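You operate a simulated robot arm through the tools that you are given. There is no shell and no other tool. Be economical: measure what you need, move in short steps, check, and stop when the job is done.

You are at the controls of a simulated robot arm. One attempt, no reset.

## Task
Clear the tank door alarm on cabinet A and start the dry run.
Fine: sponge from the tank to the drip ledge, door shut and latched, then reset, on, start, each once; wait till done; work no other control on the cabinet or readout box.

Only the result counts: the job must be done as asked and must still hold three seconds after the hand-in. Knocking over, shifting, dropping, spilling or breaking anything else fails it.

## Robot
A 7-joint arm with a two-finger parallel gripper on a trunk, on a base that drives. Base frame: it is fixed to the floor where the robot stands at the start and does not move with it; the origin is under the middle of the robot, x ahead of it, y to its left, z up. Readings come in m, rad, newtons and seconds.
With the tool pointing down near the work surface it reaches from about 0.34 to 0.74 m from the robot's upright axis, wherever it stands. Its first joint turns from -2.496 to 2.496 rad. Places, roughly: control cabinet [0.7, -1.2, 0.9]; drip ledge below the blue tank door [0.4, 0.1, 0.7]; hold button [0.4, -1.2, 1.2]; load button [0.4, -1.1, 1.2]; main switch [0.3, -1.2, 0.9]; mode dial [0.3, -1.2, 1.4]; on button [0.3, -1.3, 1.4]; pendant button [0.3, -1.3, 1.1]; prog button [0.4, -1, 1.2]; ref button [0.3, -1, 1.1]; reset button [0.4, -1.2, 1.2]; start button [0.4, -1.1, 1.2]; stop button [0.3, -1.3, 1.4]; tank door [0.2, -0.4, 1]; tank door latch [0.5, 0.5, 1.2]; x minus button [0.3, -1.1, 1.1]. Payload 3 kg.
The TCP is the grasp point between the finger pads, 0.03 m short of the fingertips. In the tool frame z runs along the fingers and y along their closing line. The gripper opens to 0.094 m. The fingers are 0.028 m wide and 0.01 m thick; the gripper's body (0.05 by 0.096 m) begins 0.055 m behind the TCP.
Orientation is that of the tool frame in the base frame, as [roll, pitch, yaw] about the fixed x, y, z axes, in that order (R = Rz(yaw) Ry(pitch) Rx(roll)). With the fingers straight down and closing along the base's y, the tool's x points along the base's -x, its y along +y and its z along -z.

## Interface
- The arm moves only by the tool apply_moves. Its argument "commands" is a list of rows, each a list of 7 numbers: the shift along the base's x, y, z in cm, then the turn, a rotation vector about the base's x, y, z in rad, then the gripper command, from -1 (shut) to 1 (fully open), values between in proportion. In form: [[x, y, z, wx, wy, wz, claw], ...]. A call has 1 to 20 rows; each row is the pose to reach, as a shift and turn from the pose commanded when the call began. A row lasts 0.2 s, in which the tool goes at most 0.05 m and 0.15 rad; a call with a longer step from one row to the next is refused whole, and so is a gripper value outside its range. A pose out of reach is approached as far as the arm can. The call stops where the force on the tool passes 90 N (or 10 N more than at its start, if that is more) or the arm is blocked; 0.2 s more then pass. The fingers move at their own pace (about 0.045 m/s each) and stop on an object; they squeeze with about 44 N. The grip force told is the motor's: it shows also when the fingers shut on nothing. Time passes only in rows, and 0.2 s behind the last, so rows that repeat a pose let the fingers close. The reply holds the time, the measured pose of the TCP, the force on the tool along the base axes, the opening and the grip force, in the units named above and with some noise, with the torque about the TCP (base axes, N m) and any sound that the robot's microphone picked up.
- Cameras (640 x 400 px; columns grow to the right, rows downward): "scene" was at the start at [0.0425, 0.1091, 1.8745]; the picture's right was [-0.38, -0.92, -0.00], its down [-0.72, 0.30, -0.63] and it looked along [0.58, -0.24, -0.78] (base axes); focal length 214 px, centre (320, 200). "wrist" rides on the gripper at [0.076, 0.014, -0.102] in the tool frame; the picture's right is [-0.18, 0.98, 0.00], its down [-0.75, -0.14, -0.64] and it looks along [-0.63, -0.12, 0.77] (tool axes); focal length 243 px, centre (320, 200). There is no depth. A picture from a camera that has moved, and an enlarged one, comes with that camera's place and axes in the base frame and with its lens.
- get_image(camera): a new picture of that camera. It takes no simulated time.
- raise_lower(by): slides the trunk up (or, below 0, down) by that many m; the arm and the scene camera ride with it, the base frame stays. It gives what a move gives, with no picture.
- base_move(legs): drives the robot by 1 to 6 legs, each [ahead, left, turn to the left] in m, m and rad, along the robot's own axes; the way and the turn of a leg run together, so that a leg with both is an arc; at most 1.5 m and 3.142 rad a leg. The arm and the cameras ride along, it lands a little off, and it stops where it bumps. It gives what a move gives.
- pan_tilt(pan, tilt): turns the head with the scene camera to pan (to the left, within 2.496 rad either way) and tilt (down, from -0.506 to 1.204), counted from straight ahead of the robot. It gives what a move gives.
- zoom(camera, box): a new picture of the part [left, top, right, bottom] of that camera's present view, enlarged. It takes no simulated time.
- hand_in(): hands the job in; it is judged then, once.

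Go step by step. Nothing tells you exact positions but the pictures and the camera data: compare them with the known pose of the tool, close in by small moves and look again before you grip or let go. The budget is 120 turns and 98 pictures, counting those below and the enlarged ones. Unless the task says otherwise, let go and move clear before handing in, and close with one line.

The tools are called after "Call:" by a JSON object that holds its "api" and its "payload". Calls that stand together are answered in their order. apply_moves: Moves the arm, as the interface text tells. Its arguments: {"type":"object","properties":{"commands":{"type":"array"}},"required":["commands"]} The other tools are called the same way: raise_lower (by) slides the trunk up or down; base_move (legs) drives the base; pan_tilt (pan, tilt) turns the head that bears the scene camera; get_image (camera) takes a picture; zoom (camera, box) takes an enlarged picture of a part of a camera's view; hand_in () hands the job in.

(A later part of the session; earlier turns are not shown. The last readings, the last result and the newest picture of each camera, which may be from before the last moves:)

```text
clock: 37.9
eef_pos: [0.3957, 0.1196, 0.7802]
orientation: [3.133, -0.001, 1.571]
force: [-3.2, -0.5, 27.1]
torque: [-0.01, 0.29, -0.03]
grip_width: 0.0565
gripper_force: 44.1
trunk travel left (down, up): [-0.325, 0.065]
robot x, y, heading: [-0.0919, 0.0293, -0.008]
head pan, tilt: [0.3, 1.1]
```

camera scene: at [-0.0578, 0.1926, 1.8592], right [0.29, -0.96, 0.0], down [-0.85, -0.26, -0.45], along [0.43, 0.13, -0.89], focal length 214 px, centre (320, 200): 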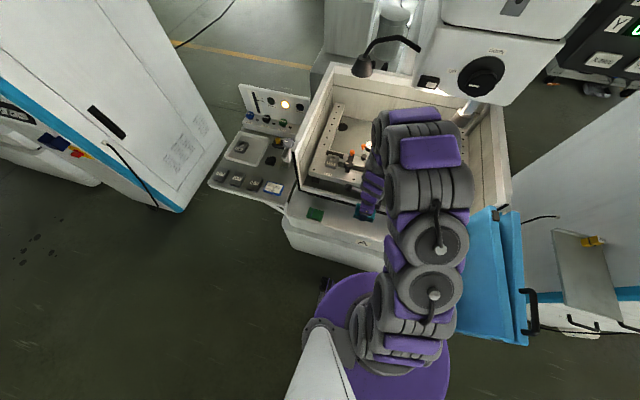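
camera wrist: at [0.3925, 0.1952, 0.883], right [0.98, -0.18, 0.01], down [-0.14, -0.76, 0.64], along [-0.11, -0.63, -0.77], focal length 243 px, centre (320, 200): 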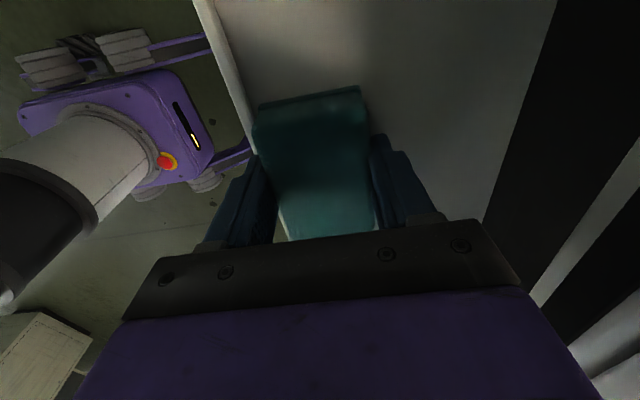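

Firm contact at the same height, so the sponge rests on the ledge. I release and rise.

Call:
{"api": "apply_moves", "payload": {"commands": [[0, 0, 0.1, 0, 0, 0, 0], [0, 0, 0.1, 0, 0, 0, 0.8], [0, 0, 0.1, 0, 0, 0, 0.8], [0, 0, 0.1, 0, 0, 0, 0.8], [0, 0, 2, 0, 0, 0, 0.8], [0, 0, 5, 0, 0, 0, 0.8], [-2, 0, 10, 0, 0, 0, 0.8], [-4, 0, 14, 0, 0, 0, 0.8], [-4, 0, 18, 0, 0, 0, 0.8], [-4, 0, 18, 0, 0, 0, 0.8]]}}

Call:
{"api": "get_image", "payload": {"camera": "wrist"}}

Call:
{"api": "zoom", "payload": {"camera": "scene", "box": [270, 150, 430, 270]}}

```text
refused: row 7 steps farther than a row can; nothing moved
```

```text
60 pictures are left
camera wrist: at [0.4098, 0.1958, 0.8831], right [0.98, -0.18, 0.01], down [-0.15, -0.76, 0.64], along [-0.11, -0.63, -0.77], focal length 243 px, centre (320, 200)
```

wrist: 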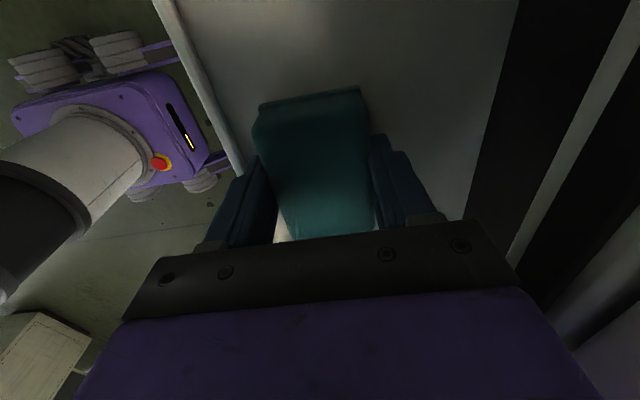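

```text
3.33 times, centred on (350, 210) of scene
camera zoom: at [-0.0606, 0.1914, 1.8598], right [0.29, -0.96, 0.0], down [-0.85, -0.26, -0.45], along [0.43, 0.13, -0.89], focal length 715 px, centre (220, 167)
```

zoom: 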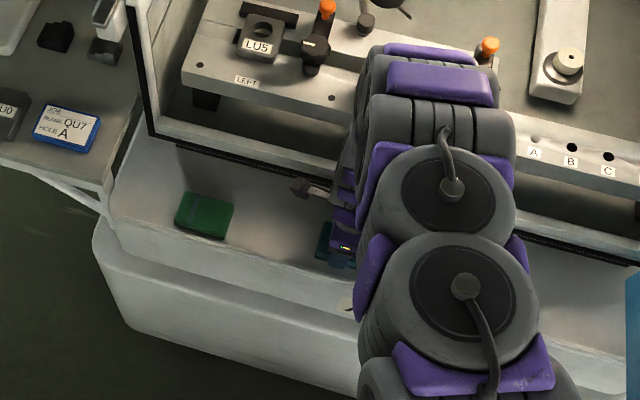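

One step was too long; I redo the release with smaller steps.

Call:
{"api": "apply_moves", "payload": {"commands": [[0, 0, 0.1, 0, 0, 0, 0], [0, 0, 0.1, 0, 0, 0, 0.8], [0, 0, 0.1, 0, 0, 0, 0.8], [0, 0, 0.1, 0, 0, 0, 0.8], [0, 0, 2, 0, 0, 0, 0.8], [0, 0, 5, 0, 0, 0, 0.8], [-2, 0, 9, 0, 0, 0, 0.8], [-4, 0, 13, 0, 0, 0, 0.8], [-4, 0, 17, 0, 0, 0, 0.8], [-4, 0, 21, 0, 0, 0, 0.8], [-4, 0, 25, 0, 0, 0, 0.8], [-4, 0, 29, 0, 0, 0, 0.8], [-4, 0, 33, 0, 0, 0, 0.8], [-4, 0, 37, 0, 0, 0, 0.8], [-4, 0, 41, 0, 0, 0, 0.8], [-4, 0, 45, 0, 0, 0, 0.8], [-4, 0, 45, 0, 0, 0, 0.8]]}}

Call:
{"api": "get_image", "payload": {"camera": "wrist"}}

Call:
{"api": "get_image", "payload": {"camera": "scene"}}

```text
clock: 41.5
eef_pos: [0.3554, 0.1198, 1.2281]
orientation: [3.137, -0.001, 1.572]
force: [-0.2, 0.4, 0.5]
torque: [0.02, 0.0, 0.0]
grip_width: 0.0849
gripper_force: 0.0
trunk travel left (down, up): [-0.325, 0.065]
robot x, y, heading: [-0.0909, 0.0305, -0.003]
head pan, tilt: [0.3, 1.1]
```

```text
58 pictures are left
camera wrist: at [0.3702, 0.195, 1.3313], right [0.98, -0.18, 0.01], down [-0.14, -0.75, 0.64], along [-0.11, -0.63, -0.77], focal length 243 px, centre (320, 200)
```

wrist: 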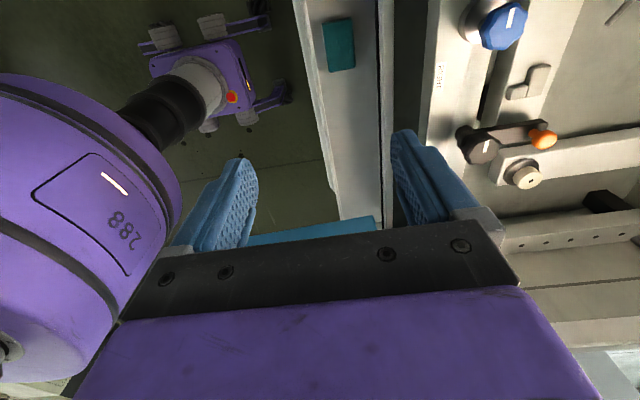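

```text
57 pictures are left
camera scene: at [-0.0562, 0.1921, 1.8592], right [0.29, -0.96, 0.0], down [-0.85, -0.26, -0.45], along [0.43, 0.13, -0.89], focal length 214 px, centre (320, 200)
```

scene: 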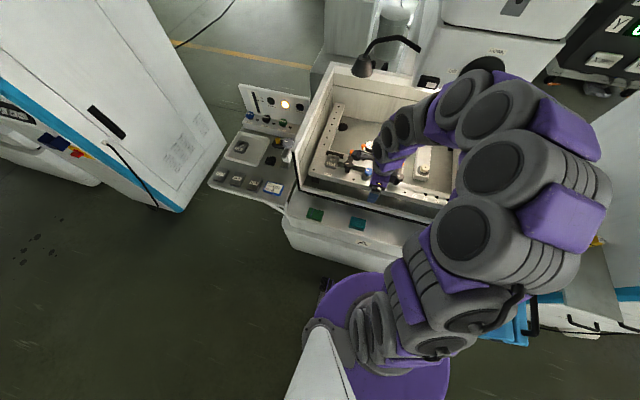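

The sponge is on the ledge. Next the door: I raise the arm, back the robot off to clear the door's sweep, and look at the leaves from above.

Call:
{"api": "apply_moves", "payload": {"commands": [[0, 0, 4, 0, 0, 0, 0], [0, 0, 8, 0, 0, 0, -1], [0, 0, 12, 0, 0, 0, -1], [0, 0, 16, 0, 0, 0, -1], [0, 0, 20, 0, 0, 0, -1]]}}

Call:
{"api": "base_move", "payload": {"legs": [[-0.3, -0.1, 0]]}}

Call:
{"api": "apply_moves", "payload": {"commands": [[0, -5, 0, 0, 0, 0, -1], [0, -10, 0, 0, 0, 0, -1], [0, -15, 0, 0, 0, 0, -1], [0, -20, 0, 0, 0, 0, -1], [0, -25, 0, 0, 0, 0, -1], [0, -28, 0, 0, 0, 0, -1]]}}

Call:
{"api": "get_image", "payload": {"camera": "wrist"}}

Call:
{"api": "get_image", "payload": {"camera": "scene"}}

```text
clock: 42.7
eef_pos: [0.3559, 0.1213, 1.4283]
orientation: [3.138, -0.002, 1.573]
force: [-0.2, -0.4, 0.6]
torque: [-0.01, -0.01, -0.01]
grip_width: 0.0002
gripper_force: 17.3
trunk travel left (down, up): [-0.325, 0.065]
robot x, y, heading: [-0.0949, 0.028, -0.003]
head pan, tilt: [0.3, 1.1]
```

```text
clock: 44.8
eef_pos: [0.0603, 0.0311, 1.4277]
orientation: [3.135, 0.005, 1.572]
force: [0.0, -0.6, 0.3]
torque: [-0.05, -0.01, 0.0]
grip_width: 0.0
gripper_force: 33.3
trunk travel left (down, up): [-0.325, 0.065]
robot x, y, heading: [-0.3874, -0.0642, 0.002]
head pan, tilt: [0.3, 1.1]
```

```text
clock: 46.2
eef_pos: [0.0592, -0.2639, 1.4279]
orientation: [3.136, -0.007, 1.573]
force: [0.8, 0.3, 0.5]
torque: [0.03, 0.02, 0.03]
grip_width: 0.0
gripper_force: 32.6
trunk travel left (down, up): [-0.325, 0.065]
robot x, y, heading: [-0.3864, -0.0679, -0.005]
head pan, tilt: [0.3, 1.1]
```

```text
56 pictures are left
camera wrist: at [0.0736, -0.1884, 1.5313], right [0.98, -0.18, 0.0], down [-0.14, -0.76, 0.64], along [-0.11, -0.63, -0.77], focal length 243 px, centre (320, 200)
```

wrist: 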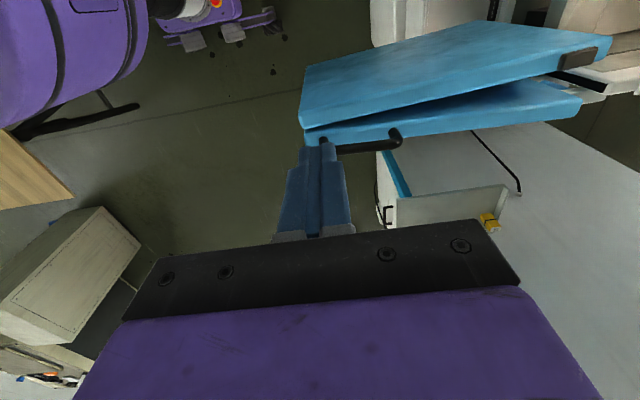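

```text
55 pictures are left
camera scene: at [-0.3519, 0.0851, 1.86], right [0.29, -0.96, 0.0], down [-0.85, -0.26, -0.45], along [0.43, 0.14, -0.89], focal length 214 px, centre (320, 200)
```

scene: 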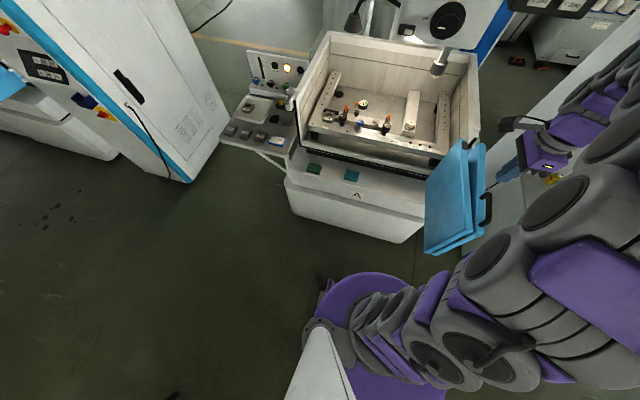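

The view shows a V of the two leaves: the outer leaf with the handle near the fold and the inner leaf with the catch at its free end. I zoom for details.

Call:
{"api": "zoom", "payload": {"camera": "wrist", "box": [290, 0, 640, 220]}}

Call:
{"api": "zoom", "payload": {"camera": "scene", "box": [390, 100, 520, 270]}}

```text
1.82 times, centred on (465, 110) of wrist
camera zoom: at [0.0736, -0.1884, 1.5313], right [0.98, -0.18, 0.0], down [-0.14, -0.76, 0.64], along [-0.11, -0.63, -0.77], focal length 441 px, centre (56, 364)
```

zoom: 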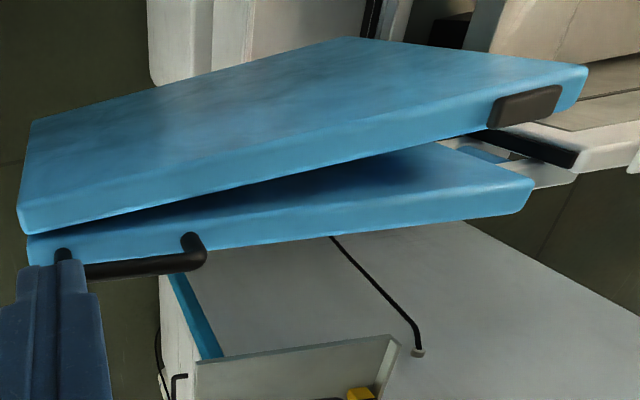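

```text
2.35 times, centred on (455, 185) of scene
camera zoom: at [-0.3519, 0.0851, 1.86], right [0.29, -0.96, 0.0], down [-0.85, -0.26, -0.45], along [0.43, 0.14, -0.89], focal length 505 px, centre (2, 235)
```

zoom: 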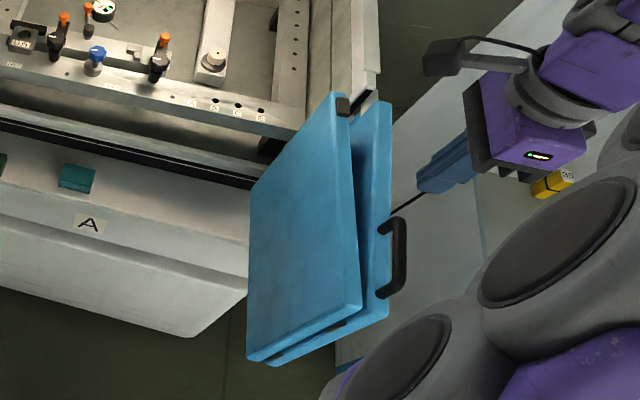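

I plan to straddle leaf B's top near its free end and walk that end along the tank front to the left, which closes both leaves. First I drive closer and turn the gripper so that it closes across the leaf.

Call:
{"api": "base_move", "payload": {"legs": [[0.18, 0.12, 0]]}}

Call:
{"api": "apply_moves", "payload": {"commands": [[0, 0, 0, 0, 0, 0.15, -1], [0, -1, 0, 0, 0, 0.3, -1], [0, -2, 0, 0, 0, 0.45, -1], [0, -3, 0, 0, 0, 0.6, -1], [0, -4, 0, 0, 0, 0.75, -1], [0, -5, -2, 0, 0, 0.9, -1], [0, -7, -4, 0, 0, 1.05, 0], [0, -9, -6, 0, 0, 1.2, 0], [0, -12, -8, 0, 0, 1.35, 0.1], [0, -14, -10, 0, 0, 1.5, 0.1], [0, -16, -11, 0, 0, 1.65, 0.1], [0, -18, -12, 0, 0, 1.7, 0.1], [2, -18, -12, 0, 0, 1.7, 0.1], [4, -18, -12, 0, 0, 1.7, 0.1], [4, -18, -12, 0, 0, 1.7, 0.1]]}}

Call:
{"api": "get_image", "payload": {"camera": "wrist"}}

Call:
{"api": "get_image", "payload": {"camera": "scene"}}

```text
clock: 47.9
eef_pos: [0.2394, -0.1432, 1.429]
orientation: [3.134, -0.005, 1.572]
force: [0.3, -0.4, -0.5]
torque: [0.01, 0.03, 0.03]
grip_width: 0.0
gripper_force: 32.8
trunk travel left (down, up): [-0.325, 0.065]
robot x, y, heading: [-0.2073, 0.0507, 0.0]
head pan, tilt: [0.3, 1.1]
```

```text
clock: 51.1
eef_pos: [0.2775, -0.3215, 1.3105]
orientation: [3.13, -0.001, -3.009]
force: [0.1, 0.7, 0.5]
torque: [0.02, -0.01, -0.01]
grip_width: 0.0515
gripper_force: 0.1
trunk travel left (down, up): [-0.325, 0.065]
robot x, y, heading: [-0.2107, 0.0556, -0.009]
head pan, tilt: [0.3, 1.1]
```

```text
52 pictures are left
camera wrist: at [0.2008, -0.3186, 1.413], right [0.05, 1.0, 0.01], down [0.77, -0.05, 0.64], along [0.64, -0.03, -0.77], focal length 243 px, centre (320, 200)
```

wrist: 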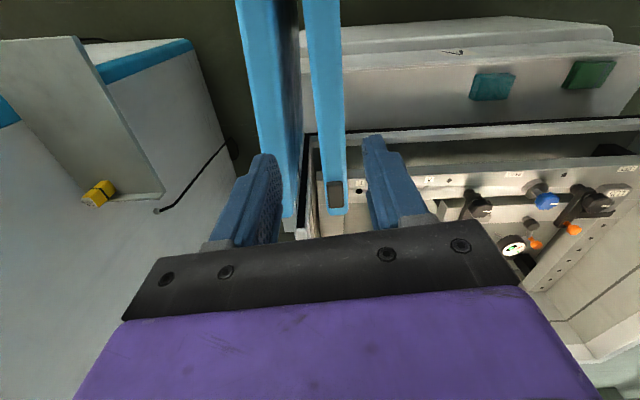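

```text
51 pictures are left
camera scene: at [-0.1721, 0.2088, 1.8597], right [0.29, -0.96, 0.0], down [-0.85, -0.26, -0.45], along [0.43, 0.13, -0.89], focal length 214 px, centre (320, 200)
```

scene: 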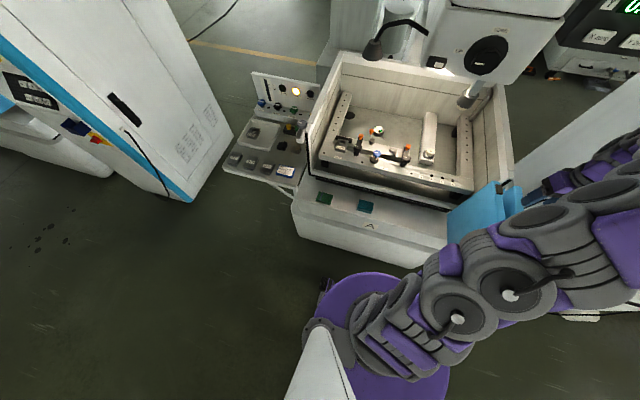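

Leaf B's top runs along y≈-0.307 (0.028 thick) with a 4 cm gap to leaf A. I align and descend to just above it.

Call:
{"api": "apply_moves", "payload": {"commands": [[3, 0.8, -3, 0, 0, -0.07, 0.1], [6, 1.5, -6, 0, 0, -0.07, 0.1], [6.3, 1.5, -10, 0, 0, -0.07, 0.1], [6.3, 1.5, -12, 0, 0, -0.07, 0.1], [6.3, 1.5, -12, 0, 0, -0.07, 0.1]]}}

Call:
{"api": "get_image", "payload": {"camera": "wrist"}}

```text
clock: 52.3
eef_pos: [0.3412, -0.3034, 1.1893]
orientation: [3.132, -0.004, -3.081]
force: [0.6, 0.6, -0.2]
torque: [0.0, 0.01, -0.02]
grip_width: 0.0515
gripper_force: 0.0
trunk travel left (down, up): [-0.325, 0.065]
robot x, y, heading: [-0.2061, 0.0471, -0.004]
head pan, tilt: [0.3, 1.1]
```

```text
50 pictures are left
camera wrist: at [0.2656, -0.2956, 1.2924], right [0.12, 0.99, 0.01], down [0.76, -0.1, 0.64], along [0.63, -0.07, -0.77], focal length 243 px, centre (320, 200)
```

wrist: 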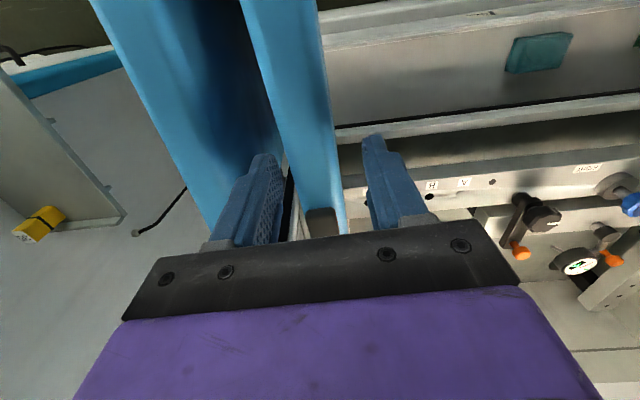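

Well aligned, so I descend to z≈1.107 and close on the leaf.

Call:
{"api": "apply_moves", "payload": {"commands": [[0, -0.2, -3, 0, 0, 0, 0.1], [0, -0.2, -6, 0, 0, 0, 0.1], [0, -0.2, -8.2, 0, 0, 0, 0.1], [0, -0.2, -8.2, 0, 0, 0, 0.1], [0, -0.2, -8.2, 0, 0, 0, -1], [0, -0.2, -8.2, 0, 0, 0, -1], [0, -0.2, -8.2, 0, 0, 0, -1]]}}

Call:
{"api": "get_image", "payload": {"camera": "wrist"}}

```text
clock: 53.9
eef_pos: [0.3428, -0.3027, 1.1145]
orientation: [-3.141, 0.005, -3.079]
force: [24.6, -0.9, 86.2]
torque: [-0.62, 2.85, -0.58]
grip_width: 0.0344
gripper_force: 45.0
trunk travel left (down, up): [-0.325, 0.065]
robot x, y, heading: [-0.2088, 0.0514, -0.001]
head pan, tilt: [0.3, 1.1]
```

```text
49 pictures are left
camera wrist: at [0.2656, -0.2933, 1.2171], right [0.12, 0.99, 0.0], down [0.76, -0.09, 0.65], along [0.64, -0.08, -0.76], focal length 243 px, centre (320, 200)
```

wrist: 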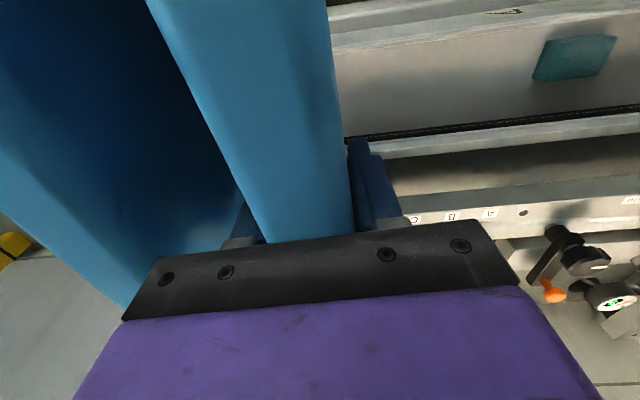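

Leaf gripped (0.034 m) but the palm presses the leaf's top edge, so I loosen, rise 1.2 cm, and regrip.

Call:
{"api": "apply_moves", "payload": {"commands": [[0, 0, 0, 0, 0, 0, 0.0], [0, 0, 0.6, 0, 0, 0, 0.0], [0, 0, 1.2, 0, 0, 0, 0], [0, 0, 1.2, 0, 0, 0, -1], [0, 0, 1.2, 0, 0, 0, -1], [0, 0, 1.2, 0, 0, 0, -1]]}}

```text
clock: 55.3
eef_pos: [0.3399, -0.3062, 1.1161]
orientation: [3.127, -0.011, -3.083]
force: [2.6, 1.2, -11.6]
torque: [-2.16, -0.14, -0.86]
grip_width: 0.0347
gripper_force: 45.2
trunk travel left (down, up): [-0.325, 0.065]
robot x, y, heading: [-0.2062, 0.0489, -0.006]
head pan, tilt: [0.3, 1.1]
```

Now with a loose hold (about 0.045) so the leaf can pivot, I walk the leaf's end along the tank front, turning with it, first part.

Call:
{"api": "apply_moves", "payload": {"commands": [[0, 0, 0, 0, 0, 0, -0.05], [0, 0, 0, 0, 0, 0, -0.05], [0.05, 3.7, 0, 0, 0, 0.05, -0.05], [0.1, 7.4, 0, 0, 0, 0.1, -0.05], [0.2, 11, 0, 0, 0, 0.15, -0.05], [0.35, 14.6, 0, 0, 0, 0.2, -0.05], [0.5, 18.2, 0, 0, 0, 0.25, -0.05], [0.5, 18.2, 0, 0, 0, 0.25, -0.05]]}}

Call:
{"api": "get_image", "payload": {"camera": "wrist"}}

Call:
{"api": "get_image", "payload": {"camera": "scene"}}

```text
clock: 57.1
eef_pos: [0.3452, -0.1202, 1.1204]
orientation: [3.133, -0.002, -2.829]
force: [0.4, 0.9, 0.2]
torque: [0.03, -0.02, 0.0]
grip_width: 0.0447
gripper_force: 0.1
trunk travel left (down, up): [-0.325, 0.065]
robot x, y, heading: [-0.2069, 0.0515, -0.006]
head pan, tilt: [0.3, 1.1]
```

```text
48 pictures are left
camera wrist: at [0.2708, -0.1315, 1.224], right [-0.13, 0.99, 0.01], down [0.76, 0.09, 0.64], along [0.63, 0.09, -0.77], focal length 243 px, centre (320, 200)
```

wrist: 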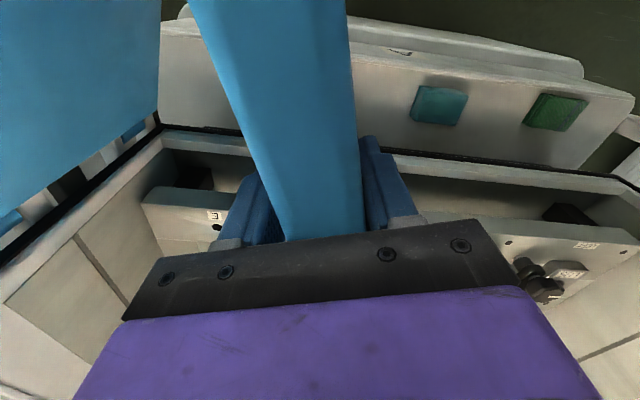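

```text
47 pictures are left
camera scene: at [-0.1707, 0.2122, 1.8594], right [0.29, -0.96, 0.0], down [-0.85, -0.26, -0.45], along [0.43, 0.13, -0.89], focal length 214 px, centre (320, 200)
```

scene: 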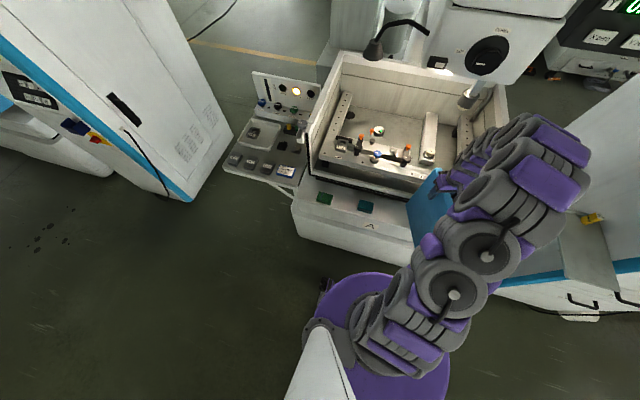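

Both leaves follow nicely. I continue the same path.

Call:
{"api": "apply_moves", "payload": {"commands": [[0.23, 4.2, 0, 0, 0, 0.06, -0.05], [0.5, 8.3, 0, 0, 0, 0.12, -0.05], [0.8, 12.3, 0, 0, 0, 0.18, -0.05], [1.2, 16.2, 0, 0, 0, 0.24, -0.05], [1.6, 19.9, 0, 0, 0, 0.3, -0.05], [2.0, 23.5, 0, 0, 0, 0.36, -0.05], [2.4, 26.9, 0, 0, 0, 0.42, -0.05], [2.9, 30.2, 0, 0, 0, 0.48, -0.05], [2.9, 30.2, 0, 0, 0, 0.48, -0.05]]}}

Call:
{"api": "get_image", "payload": {"camera": "wrist"}}

Call:
{"api": "get_image", "payload": {"camera": "scene"}}

```text
clock: 59.1
eef_pos: [0.3738, 0.1809, 1.1201]
orientation: [3.134, -0.004, -2.349]
force: [-0.2, -0.5, -0.5]
torque: [0.02, -0.02, 0.04]
grip_width: 0.0449
gripper_force: 0.2
trunk travel left (down, up): [-0.325, 0.065]
robot x, y, heading: [-0.2098, 0.0486, -0.006]
head pan, tilt: [0.3, 1.1]
```

```text
46 pictures are left
camera wrist: at [0.3112, 0.1356, 1.2224], right [-0.57, 0.82, 0.01], down [0.64, 0.43, 0.64], along [0.52, 0.37, -0.77], focal length 243 px, centre (320, 200)
```

wrist: 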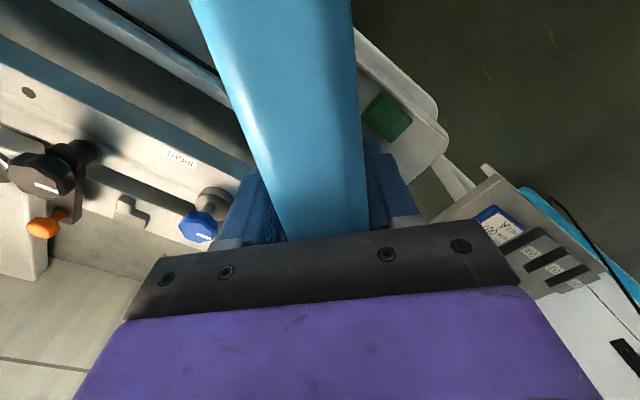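

```text
45 pictures are left
camera scene: at [-0.1707, 0.2169, 1.859], right [0.29, -0.96, 0.0], down [-0.85, -0.26, -0.45], along [0.43, 0.13, -0.89], focal length 214 px, centre (320, 200)
```

scene: 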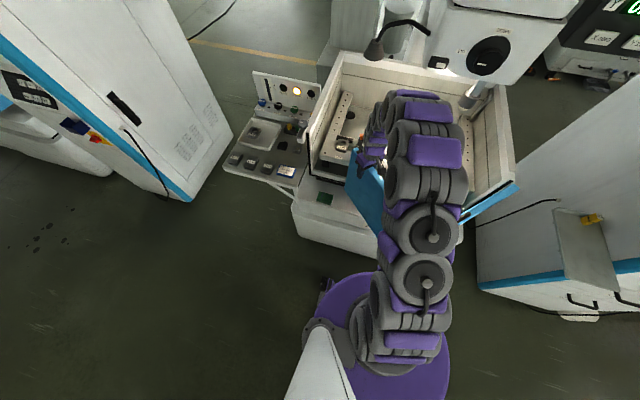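

Motion now becomes more along the leaf, so I grip it firmly and go on to about 60°.

Call:
{"api": "apply_moves", "payload": {"commands": [[0, 0, 0, 0, 0, 0, -1], [0, 0, 0, 0, 0, 0, -1], [0, 0, 0, 0, 0, 0, -1], [0.5, 3.5, 0, 0, 0, 0.07, -1], [1.0, 6.8, 0, 0, 0, 0.14, -1], [1.6, 10.2, 0, 0, 0, 0.22, -1], [2.5, 13.9, 0, 0, 0, 0.32, -1], [2.5, 13.9, 0, 0, 0, 0.32, -1]]}}

Call:
{"api": "get_image", "payload": {"camera": "wrist"}}

Call:
{"api": "get_image", "payload": {"camera": "scene"}}

```text
clock: 60.9
eef_pos: [0.3978, 0.3204, 1.1207]
orientation: [3.135, -0.002, -2.029]
force: [-39.2, 11.2, -13.1]
torque: [-0.94, -2.95, -0.11]
grip_width: 0.0343
gripper_force: 44.8
trunk travel left (down, up): [-0.325, 0.065]
robot x, y, heading: [-0.2064, 0.0484, -0.008]
head pan, tilt: [0.3, 1.1]
```

```text
44 pictures are left
camera wrist: at [0.3522, 0.2575, 1.2232], right [-0.8, 0.6, 0.01], down [0.47, 0.61, 0.64], along [0.38, 0.51, -0.77], focal length 243 px, centre (320, 200)
```

wrist: 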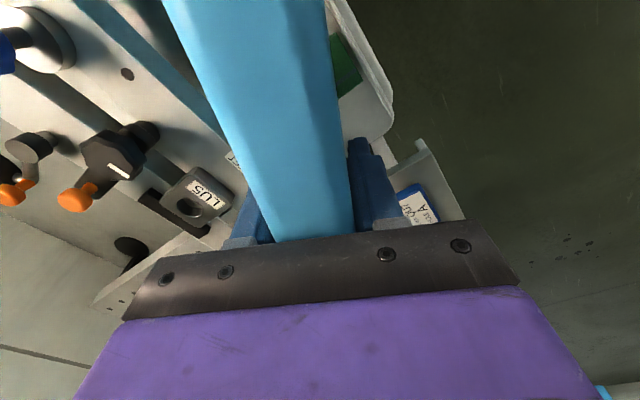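

```text
43 pictures are left
camera scene: at [-0.179, 0.2249, 1.8583], right [0.29, -0.96, 0.01], down [-0.85, -0.26, -0.45], along [0.44, 0.13, -0.89], focal length 214 px, centre (320, 200)
```

scene: 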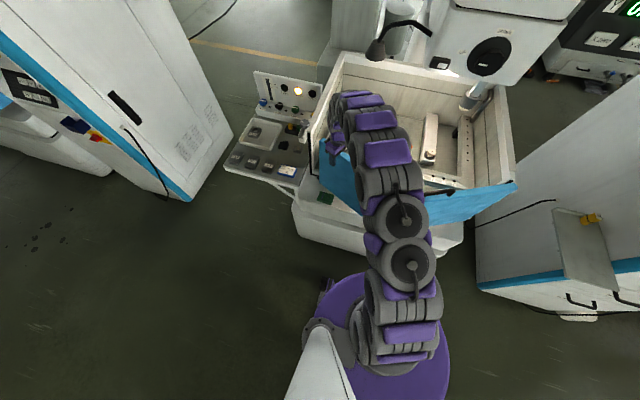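

The leaves are at about 60°, with a 39 N push back in x — perhaps the free end touching the tank front. I zoom there.

Call:
{"api": "zoom", "payload": {"camera": "scene", "box": [280, 70, 420, 240]}}

Call:
{"api": "zoom", "payload": {"camera": "scene", "box": [380, 120, 540, 250]}}

```text
2.35 times, centred on (350, 155) of scene
camera zoom: at [-0.179, 0.2249, 1.8583], right [0.29, -0.96, 0.01], down [-0.85, -0.26, -0.45], along [0.44, 0.13, -0.89], focal length 505 px, centre (249, 306)
```

zoom: 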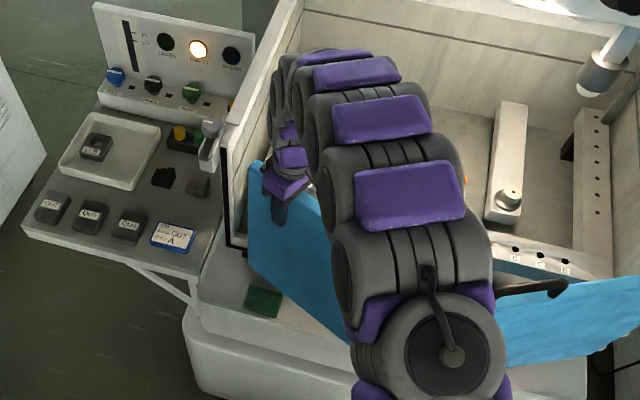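

```text
3.08 times, centred on (460, 185) of scene
camera zoom: at [-0.179, 0.2249, 1.8583], right [0.29, -0.96, 0.01], down [-0.85, -0.26, -0.45], along [0.44, 0.13, -0.89], focal length 660 px, centre (-111, 246)
```

zoom: 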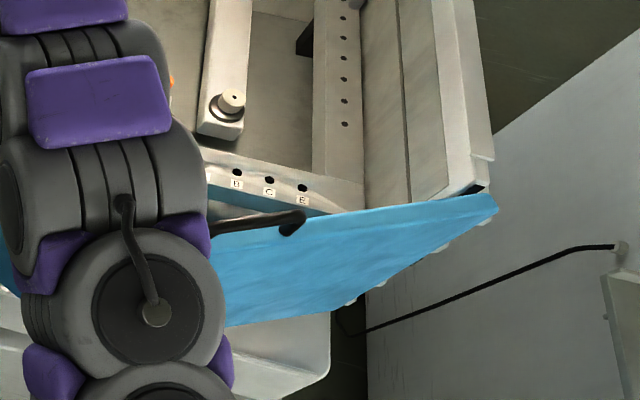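

The doors lie close to the plane. I continue gently along y with less x.

Call:
{"api": "apply_moves", "payload": {"commands": [[-0.3, 1.2, 0, 0, 0, 0.05, -1], [0, 2.6, 0, 0, 0, 0.12, -1], [0.6, 4.0, 0, 0, 0, 0.2, -1], [0.6, 4.0, 0, 0, 0, 0.2, -1]]}}

Call:
{"api": "get_image", "payload": {"camera": "wrist"}}

Call:
{"api": "zoom", "payload": {"camera": "scene", "box": [280, 70, 540, 240]}}

```text
clock: 61.9
eef_pos: [0.4103, 0.3568, 1.1201]
orientation: [3.137, 0.0, -1.833]
force: [11.9, 3.4, 0.2]
torque: [-0.61, -1.62, -1.53]
grip_width: 0.0355
gripper_force: 45.0
trunk travel left (down, up): [-0.325, 0.065]
robot x, y, heading: [-0.2056, 0.0514, -0.009]
head pan, tilt: [0.3, 1.1]
```

```text
40 pictures are left
camera wrist: at [0.3776, 0.2861, 1.2231], right [-0.9, 0.43, 0.01], down [0.33, 0.69, 0.64], along [0.27, 0.58, -0.77], focal length 243 px, centre (320, 200)
```

wrist: 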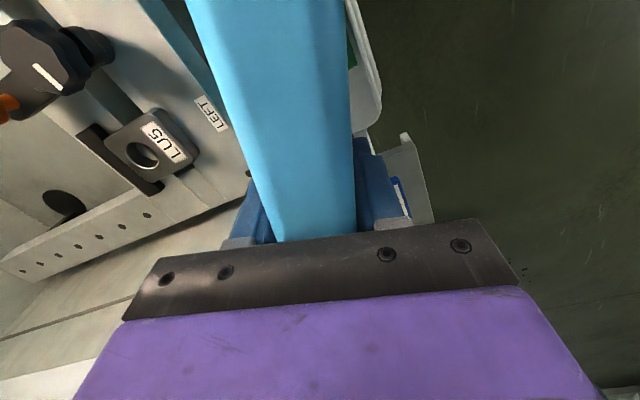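

```text
2.35 times, centred on (410, 155) of scene
camera zoom: at [-0.1669, 0.2196, 1.8587], right [0.29, -0.96, 0.0], down [-0.85, -0.26, -0.45], along [0.43, 0.13, -0.89], focal length 505 px, centre (108, 306)
```

zoom: 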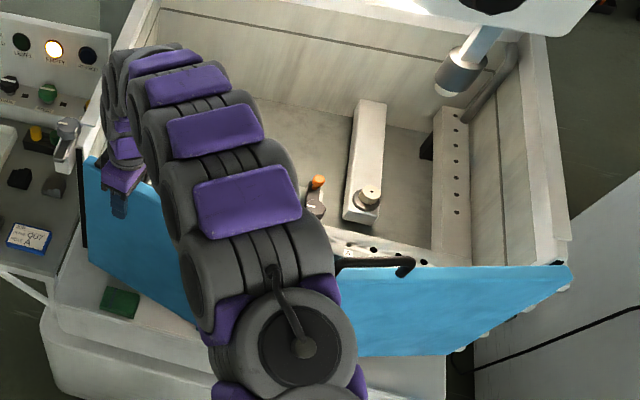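

Nearly shut; I continue the last degrees with the same grip.

Call:
{"api": "apply_moves", "payload": {"commands": [[0.8, 1.0, 0, 0, 0, 0.08, -1], [1.6, 1.7, 0, 0, 0, 0.16, -1], [2.4, 2.2, 0, 0, 0, 0.22, -1], [2.4, 2.2, 0, 0, 0, 0.22, -1]]}}

Call:
{"api": "zoom", "payload": {"camera": "scene", "box": [280, 70, 540, 240]}}

```text
clock: 62.9
eef_pos: [0.4296, 0.3826, 1.1209]
orientation: [3.136, -0.001, -1.609]
force: [8.8, 12.9, 16.5]
torque: [0.51, -1.6, -1.21]
grip_width: 0.0355
gripper_force: 45.5
trunk travel left (down, up): [-0.325, 0.065]
robot x, y, heading: [-0.2081, 0.0538, -0.003]
head pan, tilt: [0.3, 1.1]
```

```text
2.35 times, centred on (410, 155) of scene
camera zoom: at [-0.1711, 0.2211, 1.8588], right [0.29, -0.96, 0.0], down [-0.85, -0.26, -0.45], along [0.43, 0.13, -0.89], focal length 505 px, centre (108, 306)
```

zoom: 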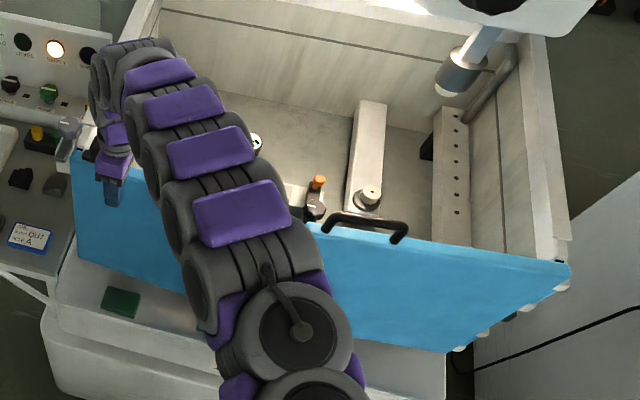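

Door is almost flat. I release, rise, and look at the seating.

Call:
{"api": "apply_moves", "payload": {"commands": [[0, 0, 0, 0, 0, 0, 0.2], [0, 0, 0, 0, 0, 0, 0.2], [0, 0, 3, 0, 0, 0, 0.2], [0, 0, 7, 0, 0, 0, 0.2], [-2, -3, 10, 0, 0, 0, 0], [-6, -6, 11, 0, 0, 0, -1], [-10, -9, 11, 0, 0, 0, -1], [-13, -12, 11, 0, 0, 0, -1], [-13, -12, 11, 0, 0, 0, -1]]}}

Call:
{"api": "get_image", "payload": {"camera": "scene"}}

Call:
{"api": "get_image", "payload": {"camera": "wrist"}}

```text
refused: row 6 steps farther than a row can; nothing moved
```

```text
37 pictures are left
camera scene: at [-0.1711, 0.2211, 1.8588], right [0.29, -0.96, 0.0], down [-0.85, -0.26, -0.45], along [0.43, 0.13, -0.89], focal length 214 px, centre (320, 200)
```

scene: 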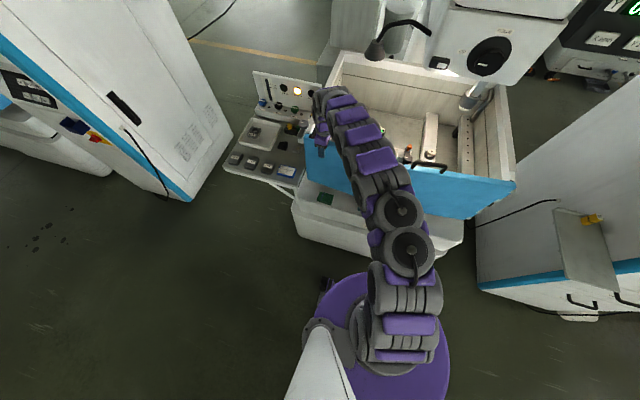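

```text
36 pictures are left
camera wrist: at [0.4145, 0.3072, 1.2232], right [-0.97, 0.22, 0.01], down [0.17, 0.75, 0.64], along [0.14, 0.63, -0.77], focal length 243 px, centre (320, 200)
```

wrist: 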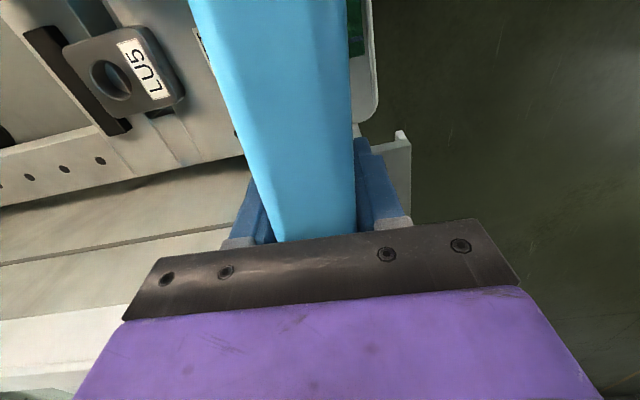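

A step was too long again; redo with shorter ones, and take a picture only after it works.

Call:
{"api": "apply_moves", "payload": {"commands": [[0, 0, 0, 0, 0, 0, 0.2], [0, 0, 0, 0, 0, 0, 0.2], [0, 0, 3, 0, 0, 0, 0.2], [0, 0, 7, 0, 0, 0, 0.2], [-2, -2, 10, 0, 0, 0, 0], [-5, -4, 11, 0, 0, 0, -1], [-8, -7, 11, 0, 0, 0, -1], [-11, -10, 11, 0, 0, 0, -1], [-14, -13, 11, 0, 0, 0, -1], [-14, -13, 11, 0, 0, 0, -1]]}}

```text
clock: 65.1
eef_pos: [0.2894, 0.2493, 1.2282]
orientation: [3.132, -0.004, -1.608]
force: [-0.1, 0.3, -0.5]
torque: [0.02, -0.02, -0.03]
grip_width: 0.0002
gripper_force: 32.6
trunk travel left (down, up): [-0.325, 0.065]
robot x, y, heading: [-0.2078, 0.053, -0.011]
head pan, tilt: [0.3, 1.1]
```

Now with closed fingers I come down in front of the door near the fold and press in +x.

Call:
{"api": "apply_moves", "payload": {"commands": [[0, -4, 0, 0, 0, 0, -1], [0, -8, -2, 0, 0, 0, -1], [0, -12, -4, 0, 0, 0, -1], [0, -15, -7, 0, 0, 0, -1], [0, -16, -11, 0, 0, 0, -1], [0, -16, -15, 0, 0, 0, -1], [0, -16, -17, 0, 0, 0, -1], [3, -16, -17, 0, 0, 0, -1], [6, -16, -17, 0, 0, 0, -1], [8, -16, -17, 0, 0, 0, -1], [9, -16, -17, 0, 0, 0, -1], [10, -16, -17, 0, 0, 0, -1], [10, -16, -17, 0, 0, 0, -1]]}}

Call:
{"api": "get_image", "payload": {"camera": "scene"}}

```text
clock: 68.0
eef_pos: [0.3731, 0.089, 1.0598]
orientation: [3.116, -0.004, -1.606]
force: [-45.1, -0.7, 22.6]
torque: [0.57, -5.84, 1.06]
grip_width: 0.0
gripper_force: 33.3
trunk travel left (down, up): [-0.325, 0.065]
robot x, y, heading: [-0.2063, 0.0516, -0.005]
head pan, tilt: [0.3, 1.1]
stopped in row 13: the force on the tool passed its limit at 93 N (the readings are from after the stop); the commanded pose is now the measured one
```

```text
35 pictures are left
camera scene: at [-0.1902, 0.2113, 1.8605], right [0.29, -0.96, 0.0], down [-0.85, -0.26, -0.46], along [0.44, 0.13, -0.89], focal length 214 px, centre (320, 200)
```

scene: 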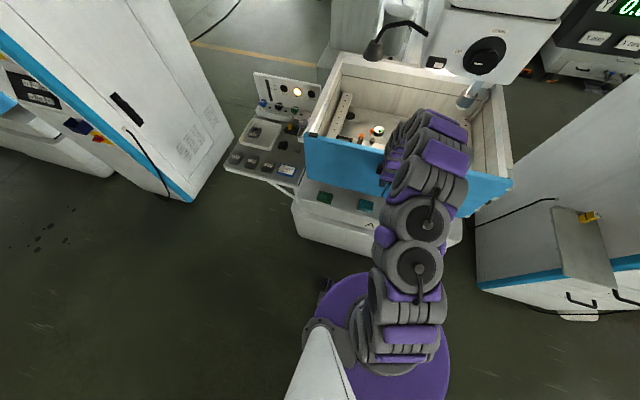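

The palm met the door face at x≈0.42, which looks like fully shut. I back off slightly and inspect the left end and latch.

Call:
{"api": "apply_moves", "payload": {"commands": [[-3, 0, 0, 0, 0, 0, -1], [-6, -2, 3, 0, 0, 0, -1], [-8, -5, 6, 0, 0, 0, -1], [-8, -9, 7, 0, 0, 0, -1]]}}

Call:
{"api": "zoom", "payload": {"camera": "scene", "box": [260, 90, 360, 210]}}

Call:
{"api": "zoom", "payload": {"camera": "scene", "box": [300, 80, 530, 230]}}

```text
clock: 69.0
eef_pos: [0.299, -0.0073, 1.1275]
orientation: [3.113, -0.002, -1.607]
force: [0.9, 0.3, 0.2]
torque: [0.0, 0.03, 0.01]
grip_width: 0.0002
gripper_force: 33.2
trunk travel left (down, up): [-0.325, 0.065]
robot x, y, heading: [-0.2053, 0.0544, -0.006]
head pan, tilt: [0.3, 1.1]
```

```text
3.33 times, centred on (310, 150) of scene
camera zoom: at [-0.1728, 0.2075, 1.8597], right [0.29, -0.96, 0.0], down [-0.85, -0.26, -0.45], along [0.43, 0.13, -0.89], focal length 715 px, centre (353, 367)
```

zoom: 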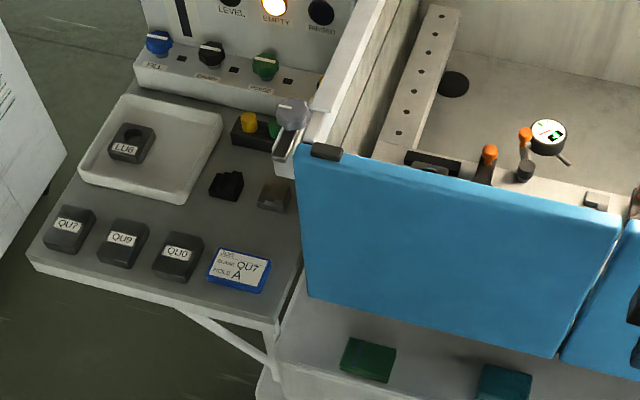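

```text
2.67 times, centred on (415, 155) of scene
camera zoom: at [-0.1728, 0.2075, 1.8597], right [0.29, -0.96, 0.0], down [-0.85, -0.26, -0.45], along [0.43, 0.13, -0.89], focal length 572 px, centre (67, 320)
```

zoom: 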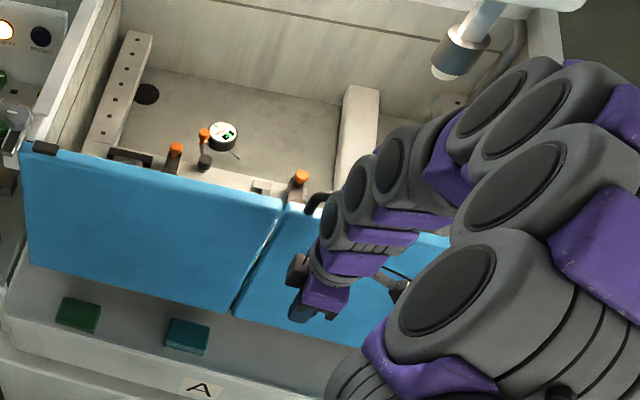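

Door is flat and shut; the latch is a grey knob near [0.50, 0.50, 1.17]. I raise the arm, drive a bit forward and left, and view the latch closely.

Call:
{"api": "apply_moves", "payload": {"commands": [[-2, 0, 4, 0, 0, 0, -1], [-2, 0, 8, 0, 0, 0, -1], [-2, 0, 12, 0, 0, 0, -1], [-2, 0, 16, 0, 0, 0, -1], [-2, 0, 20, 0, 0, 0, -1]]}}

Call:
{"api": "base_move", "payload": {"legs": [[0.1, 0.2, 0]]}}

Call:
{"api": "apply_moves", "payload": {"commands": [[0, 4, 0, 0, 0, 0, -1], [0, 8, 0, 0, 0, 0, -1], [2, 12, 0, 0, 0, 0, -1], [4, 15, 0, 0, 0, 0, -1], [6, 18, 0, 0, 0, 0, -1], [8, 18, 0, 0, 0, 0, -1], [10, 18, 0, 0, 0, 0, -1], [10, 18, 0, 0, 0, 0, -1]]}}

Call:
{"api": "get_image", "payload": {"camera": "wrist"}}

```text
clock: 70.2
eef_pos: [0.2808, -0.0011, 1.3261]
orientation: [3.114, -0.003, -1.607]
force: [-1.0, 0.8, 0.0]
torque: [-0.02, -0.01, -0.01]
grip_width: 0.0002
gripper_force: 32.8
trunk travel left (down, up): [-0.325, 0.065]
robot x, y, heading: [-0.2086, 0.0512, -0.012]
head pan, tilt: [0.3, 1.1]
```

```text
clock: 72.0
eef_pos: [0.3855, 0.2012, 1.3248]
orientation: [3.114, -0.002, -1.608]
force: [0.3, -0.1, -0.4]
torque: [-0.04, -0.01, 0.04]
grip_width: 0.0
gripper_force: 33.2
trunk travel left (down, up): [-0.325, 0.065]
robot x, y, heading: [-0.1064, 0.2524, -0.006]
head pan, tilt: [0.3, 1.1]
```

```text
clock: 73.8
eef_pos: [0.4842, 0.3812, 1.3255]
orientation: [3.115, -0.006, -1.608]
force: [-0.5, 0.2, -0.8]
torque: [0.02, -0.02, 0.02]
grip_width: 0.0001
gripper_force: 32.7
trunk travel left (down, up): [-0.325, 0.065]
robot x, y, heading: [-0.1069, 0.2561, 0.001]
head pan, tilt: [0.3, 1.1]
```

```text
32 pictures are left
camera wrist: at [0.4711, 0.3062, 1.4278], right [-0.98, 0.22, 0.02], down [0.19, 0.75, 0.63], along [0.12, 0.62, -0.77], focal length 243 px, centre (320, 200)
```

wrist: 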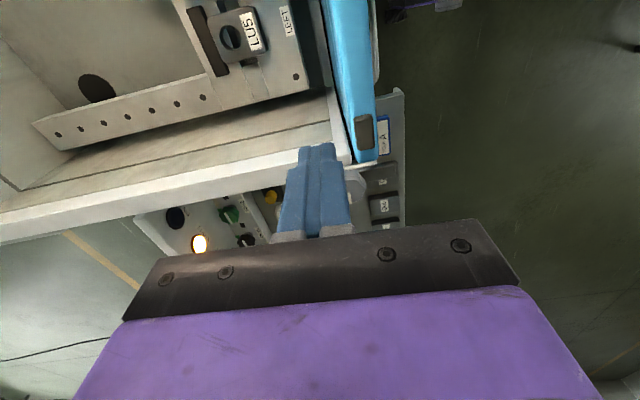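

The fingers hide the latch; the scene camera is nearer now, so I zoom with it.

Call:
{"api": "pan_tilt", "payload": {"pan": 0.35, "tilt": 0.85}}

Call:
{"api": "zoom", "payload": {"camera": "scene", "box": [230, 120, 390, 240]}}

```text
clock: 74.5
eef_pos: [0.4841, 0.3828, 1.3232]
orientation: [3.115, -0.006, -1.607]
force: [0.4, 0.8, 0.6]
torque: [0.01, -0.03, 0.0]
grip_width: 0.0
gripper_force: 33.0
trunk travel left (down, up): [-0.325, 0.065]
robot x, y, heading: [-0.105, 0.2526, -0.009]
head pan, tilt: [0.351, 0.85]
```

```text
3.33 times, centred on (310, 180) of scene
camera zoom: at [-0.0559, 0.4248, 1.8768], right [0.34, -0.94, 0.0], down [-0.71, -0.26, -0.66], along [0.62, 0.22, -0.75], focal length 715 px, centre (353, 267)
```

zoom: 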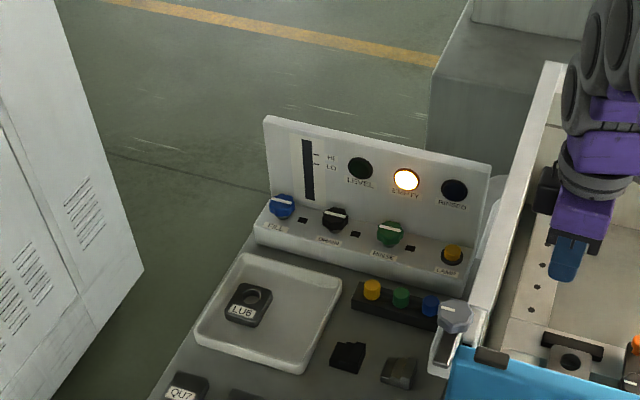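

Call:
{"api": "zoom", "payload": {"camera": "scene", "box": [325, 185, 365, 215]}}

```text
13.33 times, centred on (345, 200) of scene
camera zoom: at [-0.0559, 0.4248, 1.8768], right [0.34, -0.94, 0.0], down [-0.71, -0.26, -0.66], along [0.62, 0.22, -0.75], focal length 2860 px, centre (-13, 200)
```

zoom: 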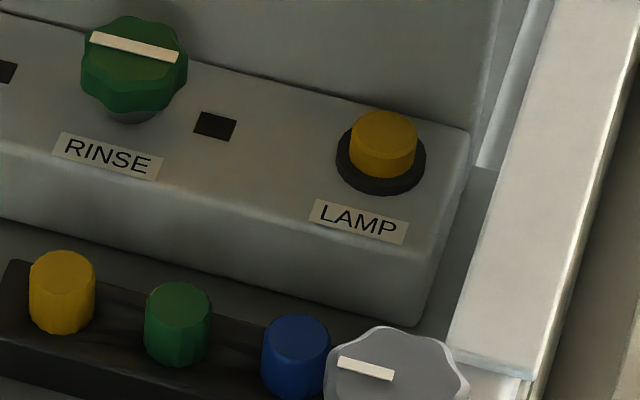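

Call:
{"api": "zoom", "payload": {"camera": "scene", "box": [325, 205, 373, 245]}}

```text
10.00 times, centred on (349, 225) of scene
camera zoom: at [-0.0559, 0.4248, 1.8768], right [0.34, -0.94, 0.0], down [-0.71, -0.26, -0.66], along [0.62, 0.22, -0.75], focal length 2145 px, centre (30, -50)
```

zoom: 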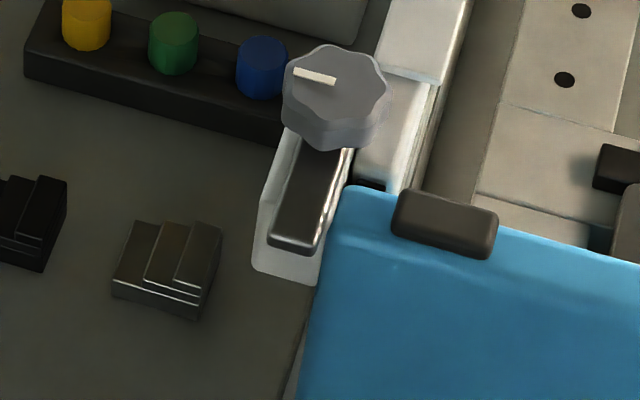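

The latch is a knob with a vertical axis and a bar pointing out alongside the door end. I move the gripper above it for a close view.

Call:
{"api": "apply_moves", "payload": {"commands": [[0, 4, 0, 0, 0, 0, -1], [0, 8, 0, 0, 0, 0, -1], [0, 10.5, 0, 0, 0, 0, -1], [0, 10.5, 0, 0, 0, 0, -1]]}}

Call:
{"api": "zoom", "payload": {"camera": "wrist", "box": [220, 0, 420, 150]}}

```text
clock: 75.5
eef_pos: [0.4826, 0.4854, 1.3238]
orientation: [3.117, -0.003, -1.609]
force: [0.0, -0.3, 0.1]
torque: [0.0, -0.01, 0.0]
grip_width: 0.0
gripper_force: 33.2
trunk travel left (down, up): [-0.325, 0.065]
robot x, y, heading: [-0.1042, 0.2489, -0.006]
head pan, tilt: [0.351, 0.85]
```

```text
2.67 times, centred on (320, 75) of wrist
camera zoom: at [0.4696, 0.4106, 1.4273], right [-0.98, 0.22, 0.03], down [0.19, 0.75, 0.64], along [0.12, 0.62, -0.77], focal length 647 px, centre (320, 533)
```

zoom: 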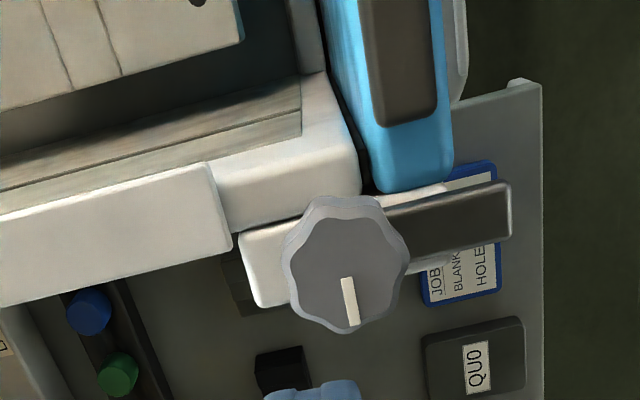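

Clear view: knob ≈[0.470, 0.483, top 1.208], about 4.3 cm wide; the bar must swing over in front of the door's black catch (turn +z). I turn the gripper to close along y, open, and descend over the knob.

Call:
{"api": "apply_moves", "payload": {"commands": [[-0.3, 0, -1, 0, 0, -0.15, 0.3], [-0.6, 0, -2, 0, 0, -0.3, 0.5], [-0.9, -0.1, -3, 0, 0, -0.45, 0.5], [-1.2, -0.2, -4, 0, 0, -0.6, 0.5], [-1.3, -0.2, -5, 0, 0, -0.75, 0.5], [-1.3, -0.2, -5, 0, 0, -0.9, 0.5], [-1.3, -0.2, -5, 0, 0, -1.05, 0.5], [-1.3, -0.2, -5, 0, 0, -1.2, 0.5], [-1.3, -0.2, -5, 0, 0, -1.35, 0.5], [-1.3, -0.2, -5, 0, 0, -1.5, 0.5], [-1.3, -0.2, -5, 0, 0, -1.55, 0.5], [-1.3, -0.2, -5, 0, 0, -1.55, 0.5]]}}

Call:
{"api": "get_image", "payload": {"camera": "wrist"}}

```text
clock: 78.1
eef_pos: [0.4699, 0.4858, 1.2762]
orientation: [3.117, -0.004, 3.124]
force: [0.2, 0.0, 0.1]
torque: [0.01, -0.04, -0.01]
grip_width: 0.0704
gripper_force: 0.0
trunk travel left (down, up): [-0.325, 0.065]
robot x, y, heading: [-0.1057, 0.2538, -0.005]
head pan, tilt: [0.351, 0.85]
```

```text
27 pictures are left
camera wrist: at [0.3956, 0.4985, 1.3788], right [0.2, 0.98, 0.02], down [0.75, -0.17, 0.63], along [0.63, -0.11, -0.77], focal length 243 px, centre (320, 200)
```

wrist: 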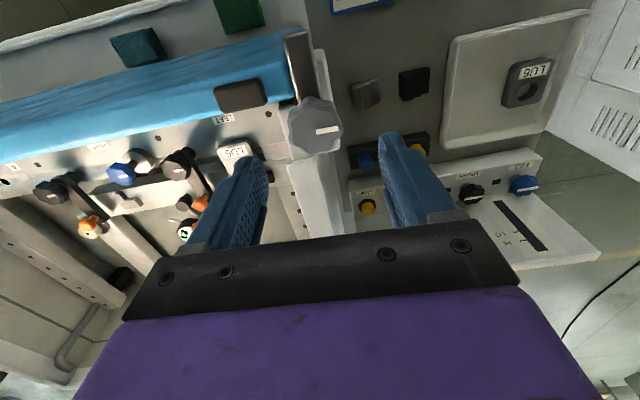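

Aligned on the knob. I descend to z≈1.222 and grip.

Call:
{"api": "apply_moves", "payload": {"commands": [[-0.2, -0.2, -2.5, 0, 0, 0, 0.5], [-0.2, -0.2, -5.4, 0, 0, 0, 0.5], [-0.2, -0.2, -5.4, 0, 0, 0, 0.5], [-0.2, -0.2, -5.4, 0, 0, 0, -1], [-0.2, -0.2, -5.4, 0, 0, 0, -1], [-0.2, -0.2, -5.4, 0, 0, 0, -1], [-0.2, -0.2, -5.4, 0, 0, 0, -1]]}}

Call:
{"api": "get_image", "payload": {"camera": "wrist"}}

```text
clock: 79.7
eef_pos: [0.4694, 0.4835, 1.221]
orientation: [3.117, -0.004, 3.127]
force: [-0.1, -2.9, -3.1]
torque: [-0.46, -0.01, 0.02]
grip_width: 0.0416
gripper_force: 44.6
trunk travel left (down, up): [-0.325, 0.065]
robot x, y, heading: [-0.105, 0.2568, -0.007]
head pan, tilt: [0.351, 0.85]
```

```text
26 pictures are left
camera wrist: at [0.395, 0.4956, 1.324], right [0.2, 0.98, 0.02], down [0.75, -0.17, 0.63], along [0.63, -0.11, -0.77], focal length 243 px, centre (320, 200)
```

wrist: 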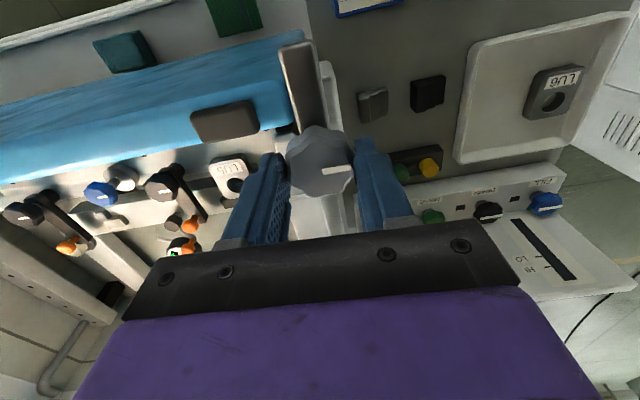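

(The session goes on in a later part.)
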